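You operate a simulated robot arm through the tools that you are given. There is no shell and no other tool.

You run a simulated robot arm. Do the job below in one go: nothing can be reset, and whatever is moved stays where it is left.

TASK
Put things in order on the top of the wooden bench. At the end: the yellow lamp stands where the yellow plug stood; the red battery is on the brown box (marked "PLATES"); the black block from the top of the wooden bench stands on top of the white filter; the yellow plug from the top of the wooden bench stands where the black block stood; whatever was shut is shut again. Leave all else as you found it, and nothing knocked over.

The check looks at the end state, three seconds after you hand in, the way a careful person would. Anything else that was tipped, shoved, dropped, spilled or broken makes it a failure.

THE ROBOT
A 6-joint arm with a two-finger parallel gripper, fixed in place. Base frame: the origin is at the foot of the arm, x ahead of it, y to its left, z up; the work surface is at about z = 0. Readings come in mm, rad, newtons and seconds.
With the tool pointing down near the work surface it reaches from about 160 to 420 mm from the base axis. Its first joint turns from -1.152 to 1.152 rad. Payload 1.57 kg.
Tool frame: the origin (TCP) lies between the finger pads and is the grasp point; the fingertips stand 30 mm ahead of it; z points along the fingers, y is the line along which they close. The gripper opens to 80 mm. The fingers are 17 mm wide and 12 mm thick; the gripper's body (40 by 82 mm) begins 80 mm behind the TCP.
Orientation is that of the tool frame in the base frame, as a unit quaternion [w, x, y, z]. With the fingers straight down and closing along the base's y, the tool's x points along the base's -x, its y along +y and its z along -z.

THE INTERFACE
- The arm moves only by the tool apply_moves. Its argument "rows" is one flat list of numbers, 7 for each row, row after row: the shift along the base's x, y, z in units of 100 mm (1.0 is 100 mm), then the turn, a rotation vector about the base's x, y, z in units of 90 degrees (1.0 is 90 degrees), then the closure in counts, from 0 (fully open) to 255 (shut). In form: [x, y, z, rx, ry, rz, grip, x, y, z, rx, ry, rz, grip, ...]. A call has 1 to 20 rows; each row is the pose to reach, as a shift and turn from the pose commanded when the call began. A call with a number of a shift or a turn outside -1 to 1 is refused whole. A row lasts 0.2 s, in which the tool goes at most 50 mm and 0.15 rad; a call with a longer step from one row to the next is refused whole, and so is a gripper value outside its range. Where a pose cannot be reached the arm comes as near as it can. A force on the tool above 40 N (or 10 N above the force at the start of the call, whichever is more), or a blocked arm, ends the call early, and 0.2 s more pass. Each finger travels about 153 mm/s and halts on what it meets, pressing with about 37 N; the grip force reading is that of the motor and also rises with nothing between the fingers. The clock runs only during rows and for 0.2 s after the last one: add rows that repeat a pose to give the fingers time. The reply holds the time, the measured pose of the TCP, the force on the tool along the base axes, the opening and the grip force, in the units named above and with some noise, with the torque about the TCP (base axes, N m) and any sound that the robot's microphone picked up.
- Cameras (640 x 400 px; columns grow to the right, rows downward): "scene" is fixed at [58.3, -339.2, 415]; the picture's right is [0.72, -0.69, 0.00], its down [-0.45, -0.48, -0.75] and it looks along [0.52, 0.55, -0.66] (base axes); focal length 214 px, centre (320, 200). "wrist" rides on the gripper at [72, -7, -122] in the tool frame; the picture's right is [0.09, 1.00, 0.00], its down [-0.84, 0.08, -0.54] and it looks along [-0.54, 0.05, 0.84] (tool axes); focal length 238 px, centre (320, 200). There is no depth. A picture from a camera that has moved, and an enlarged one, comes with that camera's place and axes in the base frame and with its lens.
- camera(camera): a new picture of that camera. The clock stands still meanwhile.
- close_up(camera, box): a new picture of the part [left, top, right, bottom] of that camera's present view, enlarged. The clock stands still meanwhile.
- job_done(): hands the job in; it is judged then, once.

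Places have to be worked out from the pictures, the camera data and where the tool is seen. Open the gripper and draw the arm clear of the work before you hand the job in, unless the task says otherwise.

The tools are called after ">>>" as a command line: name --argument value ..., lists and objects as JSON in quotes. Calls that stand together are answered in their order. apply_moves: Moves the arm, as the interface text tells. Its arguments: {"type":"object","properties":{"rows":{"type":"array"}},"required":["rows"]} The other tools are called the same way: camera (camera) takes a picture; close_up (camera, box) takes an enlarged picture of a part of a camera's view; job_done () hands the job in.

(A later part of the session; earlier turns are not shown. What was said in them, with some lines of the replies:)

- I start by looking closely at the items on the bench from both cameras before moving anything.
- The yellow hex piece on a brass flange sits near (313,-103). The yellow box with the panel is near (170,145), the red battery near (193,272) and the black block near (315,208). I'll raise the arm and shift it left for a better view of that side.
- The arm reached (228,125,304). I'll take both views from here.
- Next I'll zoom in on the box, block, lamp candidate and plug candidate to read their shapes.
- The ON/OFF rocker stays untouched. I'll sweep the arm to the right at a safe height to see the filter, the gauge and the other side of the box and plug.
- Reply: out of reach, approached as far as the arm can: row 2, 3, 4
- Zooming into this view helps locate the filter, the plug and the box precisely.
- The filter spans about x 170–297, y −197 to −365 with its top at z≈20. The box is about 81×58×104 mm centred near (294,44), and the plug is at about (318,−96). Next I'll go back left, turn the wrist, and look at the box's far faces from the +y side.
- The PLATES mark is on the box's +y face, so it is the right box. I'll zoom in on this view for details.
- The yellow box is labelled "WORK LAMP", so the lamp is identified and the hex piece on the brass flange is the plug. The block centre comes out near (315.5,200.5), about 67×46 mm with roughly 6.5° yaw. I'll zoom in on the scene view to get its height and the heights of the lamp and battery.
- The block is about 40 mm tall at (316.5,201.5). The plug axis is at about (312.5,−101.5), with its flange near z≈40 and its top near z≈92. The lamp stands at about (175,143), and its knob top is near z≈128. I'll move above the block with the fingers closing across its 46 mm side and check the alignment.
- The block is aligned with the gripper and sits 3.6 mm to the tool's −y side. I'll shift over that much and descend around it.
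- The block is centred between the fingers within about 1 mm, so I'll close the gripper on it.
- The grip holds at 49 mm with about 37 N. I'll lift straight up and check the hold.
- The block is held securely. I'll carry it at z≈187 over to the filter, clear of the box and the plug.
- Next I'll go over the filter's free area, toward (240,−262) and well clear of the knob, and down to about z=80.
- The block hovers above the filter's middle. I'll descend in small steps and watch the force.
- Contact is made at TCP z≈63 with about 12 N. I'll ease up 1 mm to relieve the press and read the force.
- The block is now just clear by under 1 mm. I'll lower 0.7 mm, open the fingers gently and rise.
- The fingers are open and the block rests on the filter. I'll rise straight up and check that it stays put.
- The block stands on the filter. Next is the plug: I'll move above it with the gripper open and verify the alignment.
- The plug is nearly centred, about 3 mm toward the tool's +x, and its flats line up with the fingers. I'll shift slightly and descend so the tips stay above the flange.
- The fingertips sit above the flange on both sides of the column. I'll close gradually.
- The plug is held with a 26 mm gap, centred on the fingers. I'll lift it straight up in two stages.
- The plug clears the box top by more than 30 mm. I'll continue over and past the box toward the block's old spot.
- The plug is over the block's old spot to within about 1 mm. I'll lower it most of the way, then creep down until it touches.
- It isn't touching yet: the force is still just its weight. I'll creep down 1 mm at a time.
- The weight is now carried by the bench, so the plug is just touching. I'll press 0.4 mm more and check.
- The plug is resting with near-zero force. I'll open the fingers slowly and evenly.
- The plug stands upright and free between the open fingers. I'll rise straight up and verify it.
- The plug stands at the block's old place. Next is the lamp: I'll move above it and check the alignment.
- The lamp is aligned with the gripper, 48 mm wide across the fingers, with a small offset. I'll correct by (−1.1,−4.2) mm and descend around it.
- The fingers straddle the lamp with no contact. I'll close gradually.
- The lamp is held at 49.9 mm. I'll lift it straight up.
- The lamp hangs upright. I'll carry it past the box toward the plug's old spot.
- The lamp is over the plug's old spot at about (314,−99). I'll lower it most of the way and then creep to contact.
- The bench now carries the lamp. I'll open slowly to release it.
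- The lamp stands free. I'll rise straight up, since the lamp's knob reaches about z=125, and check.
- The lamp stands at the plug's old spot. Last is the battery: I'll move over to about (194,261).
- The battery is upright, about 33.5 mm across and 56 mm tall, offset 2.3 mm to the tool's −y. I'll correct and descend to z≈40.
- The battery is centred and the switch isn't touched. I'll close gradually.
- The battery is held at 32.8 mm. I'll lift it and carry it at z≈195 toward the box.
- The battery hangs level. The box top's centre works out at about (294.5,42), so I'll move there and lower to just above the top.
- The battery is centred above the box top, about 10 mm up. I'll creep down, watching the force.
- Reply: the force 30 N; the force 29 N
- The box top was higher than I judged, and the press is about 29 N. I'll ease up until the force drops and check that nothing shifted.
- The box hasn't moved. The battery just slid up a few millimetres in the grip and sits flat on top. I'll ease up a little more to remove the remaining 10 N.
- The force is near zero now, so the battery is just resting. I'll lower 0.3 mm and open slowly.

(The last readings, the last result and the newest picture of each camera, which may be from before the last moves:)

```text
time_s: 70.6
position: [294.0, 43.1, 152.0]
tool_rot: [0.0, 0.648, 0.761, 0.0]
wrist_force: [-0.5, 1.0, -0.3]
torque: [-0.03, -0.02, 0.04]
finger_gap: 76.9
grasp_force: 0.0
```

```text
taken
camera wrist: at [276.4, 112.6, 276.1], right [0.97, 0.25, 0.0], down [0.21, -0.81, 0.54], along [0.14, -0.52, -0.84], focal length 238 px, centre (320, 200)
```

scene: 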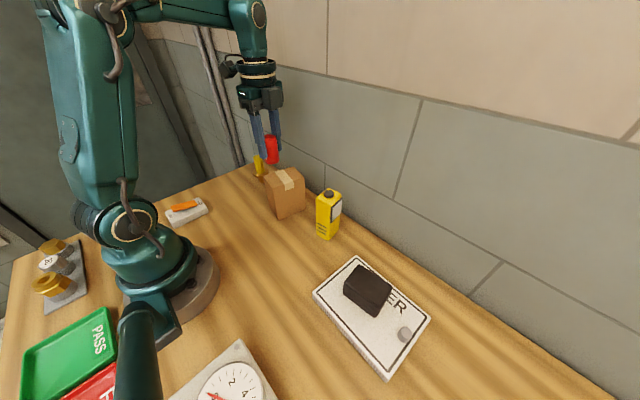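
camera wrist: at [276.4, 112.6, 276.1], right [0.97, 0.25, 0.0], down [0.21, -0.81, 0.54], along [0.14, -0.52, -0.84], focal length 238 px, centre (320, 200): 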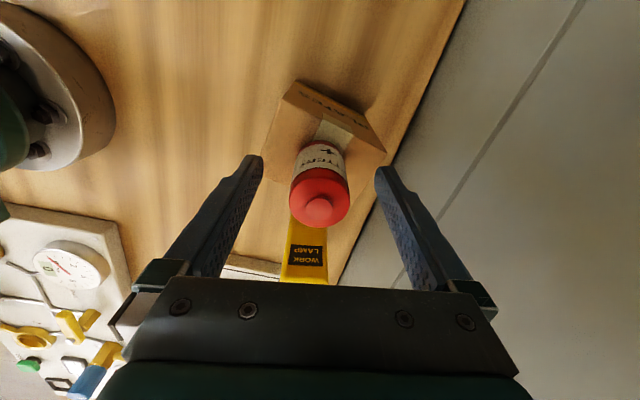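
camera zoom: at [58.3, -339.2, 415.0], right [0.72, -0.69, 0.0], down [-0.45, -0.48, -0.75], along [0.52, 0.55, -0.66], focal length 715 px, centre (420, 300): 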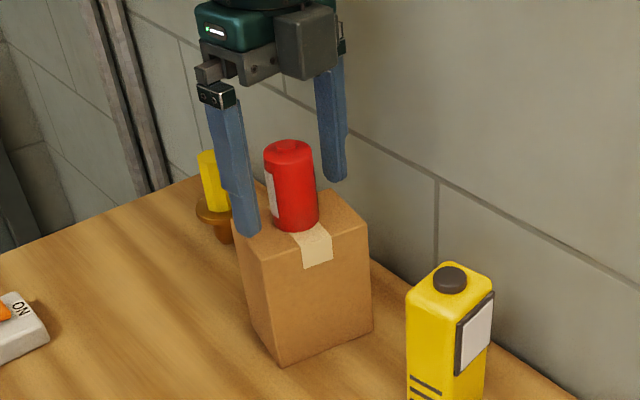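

The battery stands on the box. I'll rise straight up and then withdraw the arm to the side.

>>> apply_moves --rows '[0, 0, 0.1, 0, 0, 0, 10, 0, 0, 0.35, 0, 0, 0, 10, 0, 0, 0.65, 0, 0, 0, 5, 0, 0, 0.9, 0, 0, 0, 0, 0, 0, 0.9, 0, 0, 0, 0]'

>>> apply_moves --rows '[-0.3, 0, 0.1, 0, 0, 0, 0, -0.7, 0, 0.15, 0, 0, 0, 0, -0.9, 0, 0.15, 0, 0, 0, 0, -0.9, 0, 0.15, 0, 0, 0, 0]'

>>> camera --camera "scene"

>>> camera --camera "wrist"

```text
time_s: 71.8
position: [296.3, 42.8, 243.7]
tool_rot: [0.0, 0.648, 0.762, 0.0]
wrist_force: [0.8, 0.4, 1.1]
torque: [0.01, -0.02, 0.06]
finger_gap: 80.0
grasp_force: 0.1
```

```text
time_s: 72.8
position: [204.9, 43.4, 257.2]
tool_rot: [0.0, 0.648, 0.761, 0.0]
wrist_force: [-0.1, 0.4, -0.7]
torque: [-0.01, -0.01, -0.01]
finger_gap: 79.7
grasp_force: 0.1
```

```text
taken
```

scene: 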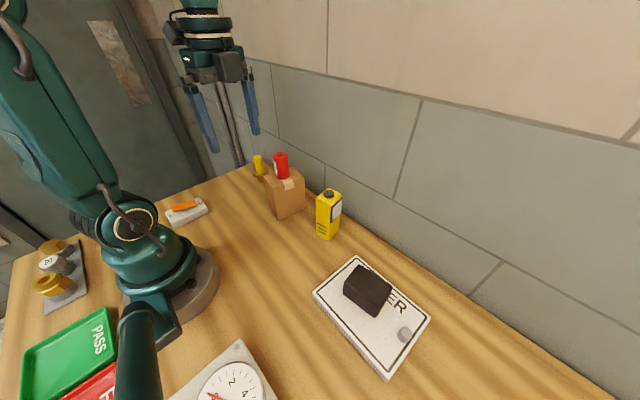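

```text
taken
camera wrist: at [187.4, 112.9, 380.6], right [0.97, 0.25, 0.0], down [0.21, -0.81, 0.54], along [0.14, -0.52, -0.84], focal length 238 px, centre (320, 200)
```

wrist: 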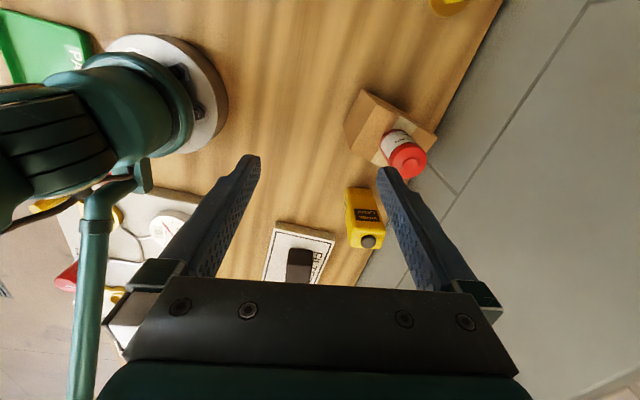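

Everything appears to be in place. I'll verify with the same crops I used at the start: lamp against the old plug position, box corners, plug, and block on the filter.

>>> close_up --camera "scene" --box '[240, 150, 350, 240]'

>>> close_up --camera "scene" --box '[305, 190, 355, 245]'

>>> close_up --camera "scene" --box '[300, 240, 460, 390]'

>>> close_up --camera "scene" --box '[0, 220, 280, 400]'

>>> close_up --camera "scene" --box '[160, 140, 360, 265]'

```text
4.44 times, centred on (295, 195) of scene
camera zoom: at [58.3, -339.2, 415.0], right [0.72, -0.69, 0.0], down [-0.45, -0.48, -0.75], along [0.52, 0.55, -0.66], focal length 953 px, centre (431, 222)
```

zoom: 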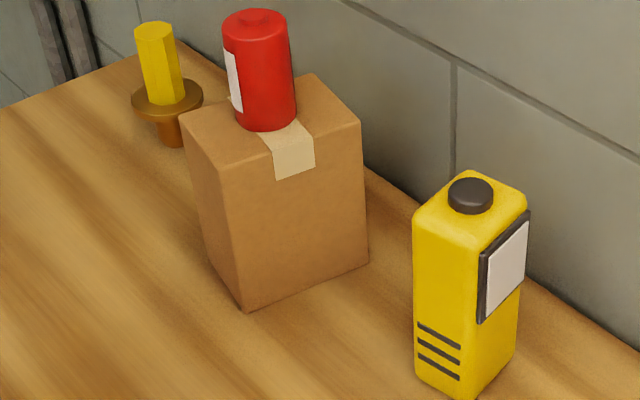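

```text
7.27 times, centred on (330, 218) of scene
camera zoom: at [58.3, -339.2, 415.0], right [0.72, -0.69, 0.0], down [-0.45, -0.48, -0.75], along [0.52, 0.55, -0.66], focal length 1560 px, centre (247, 73)
```

zoom: 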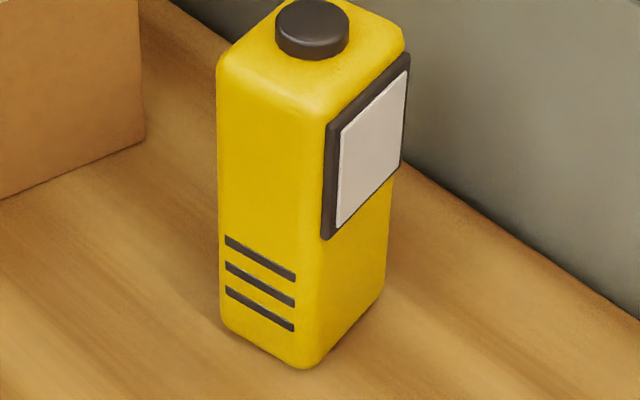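

```text
2.67 times, centred on (380, 315) of scene
camera zoom: at [58.3, -339.2, 415.0], right [0.72, -0.69, 0.0], down [-0.45, -0.48, -0.75], along [0.52, 0.55, -0.66], focal length 572 px, centre (160, -107)
```

zoom: 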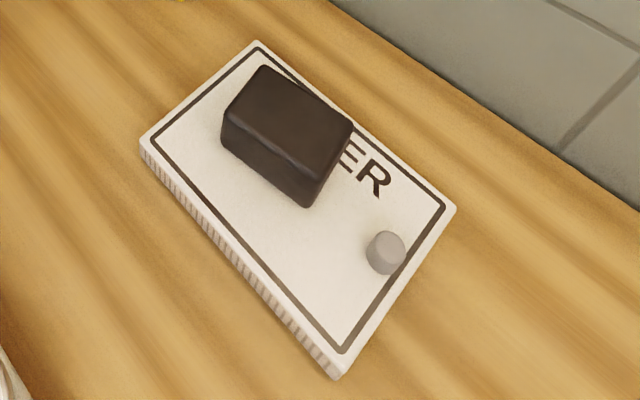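

```text
2.22 times, centred on (140, 310) of scene
camera zoom: at [58.3, -339.2, 415.0], right [0.72, -0.69, 0.0], down [-0.45, -0.48, -0.75], along [0.52, 0.55, -0.66], focal length 477 px, centre (720, -44)
```

zoom: 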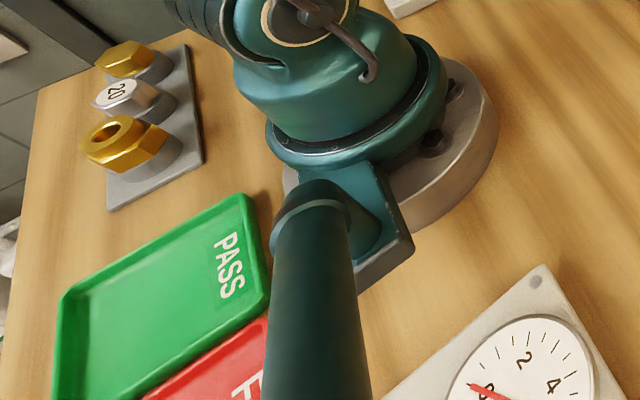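

```text
3.20 times, centred on (260, 202) of scene
camera zoom: at [58.3, -339.2, 415.0], right [0.72, -0.69, 0.0], down [-0.45, -0.48, -0.75], along [0.52, 0.55, -0.66], focal length 686 px, centre (512, 192)
```

zoom: 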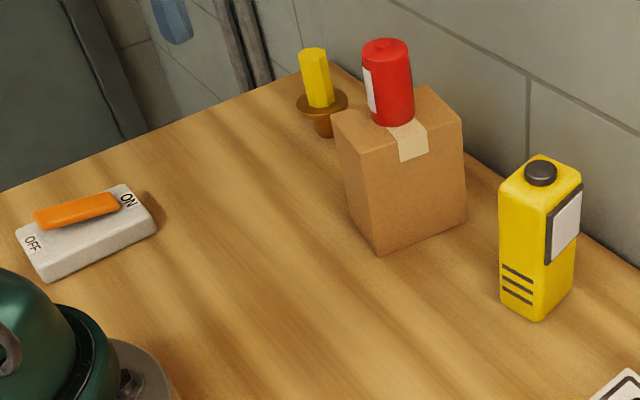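

All four items stand upright in their target places. The box, the filter, the switch and the rest of the visible bench match the starting crops, and nothing was opened. The gripper is open and the arm is clear, so I'm handing in.

>>> job_done

```text
The job is handed in.
```

I moved all four items to their places on the bench and handed the job in. My last camera pictures showed each one upright; I haven't seen the result of the check.

- **Black block:** it stands on top of the white filter, clear of the filter's knob.
- **Yellow plug:** it stands where the black block was, to within about 5 mm.
- **Yellow lamp:** this is the box labelled "WORK LAMP". It stands where the plug was, to within about 5 mm.
- **Red battery:** it stands near the middle of the top of the brown box marked "PLATES".

The battery met the box top higher than I had estimated, and I pressed down with about 29 N before easing off. The battery slid up slightly in the grip, but in the pictures afterwards the box had not moved.

Nothing was opened, so there was nothing to shut again. The filter, the brown box and the ON/OFF switch matched their starting pictures. I left the gripper open and the arm clear of the work.
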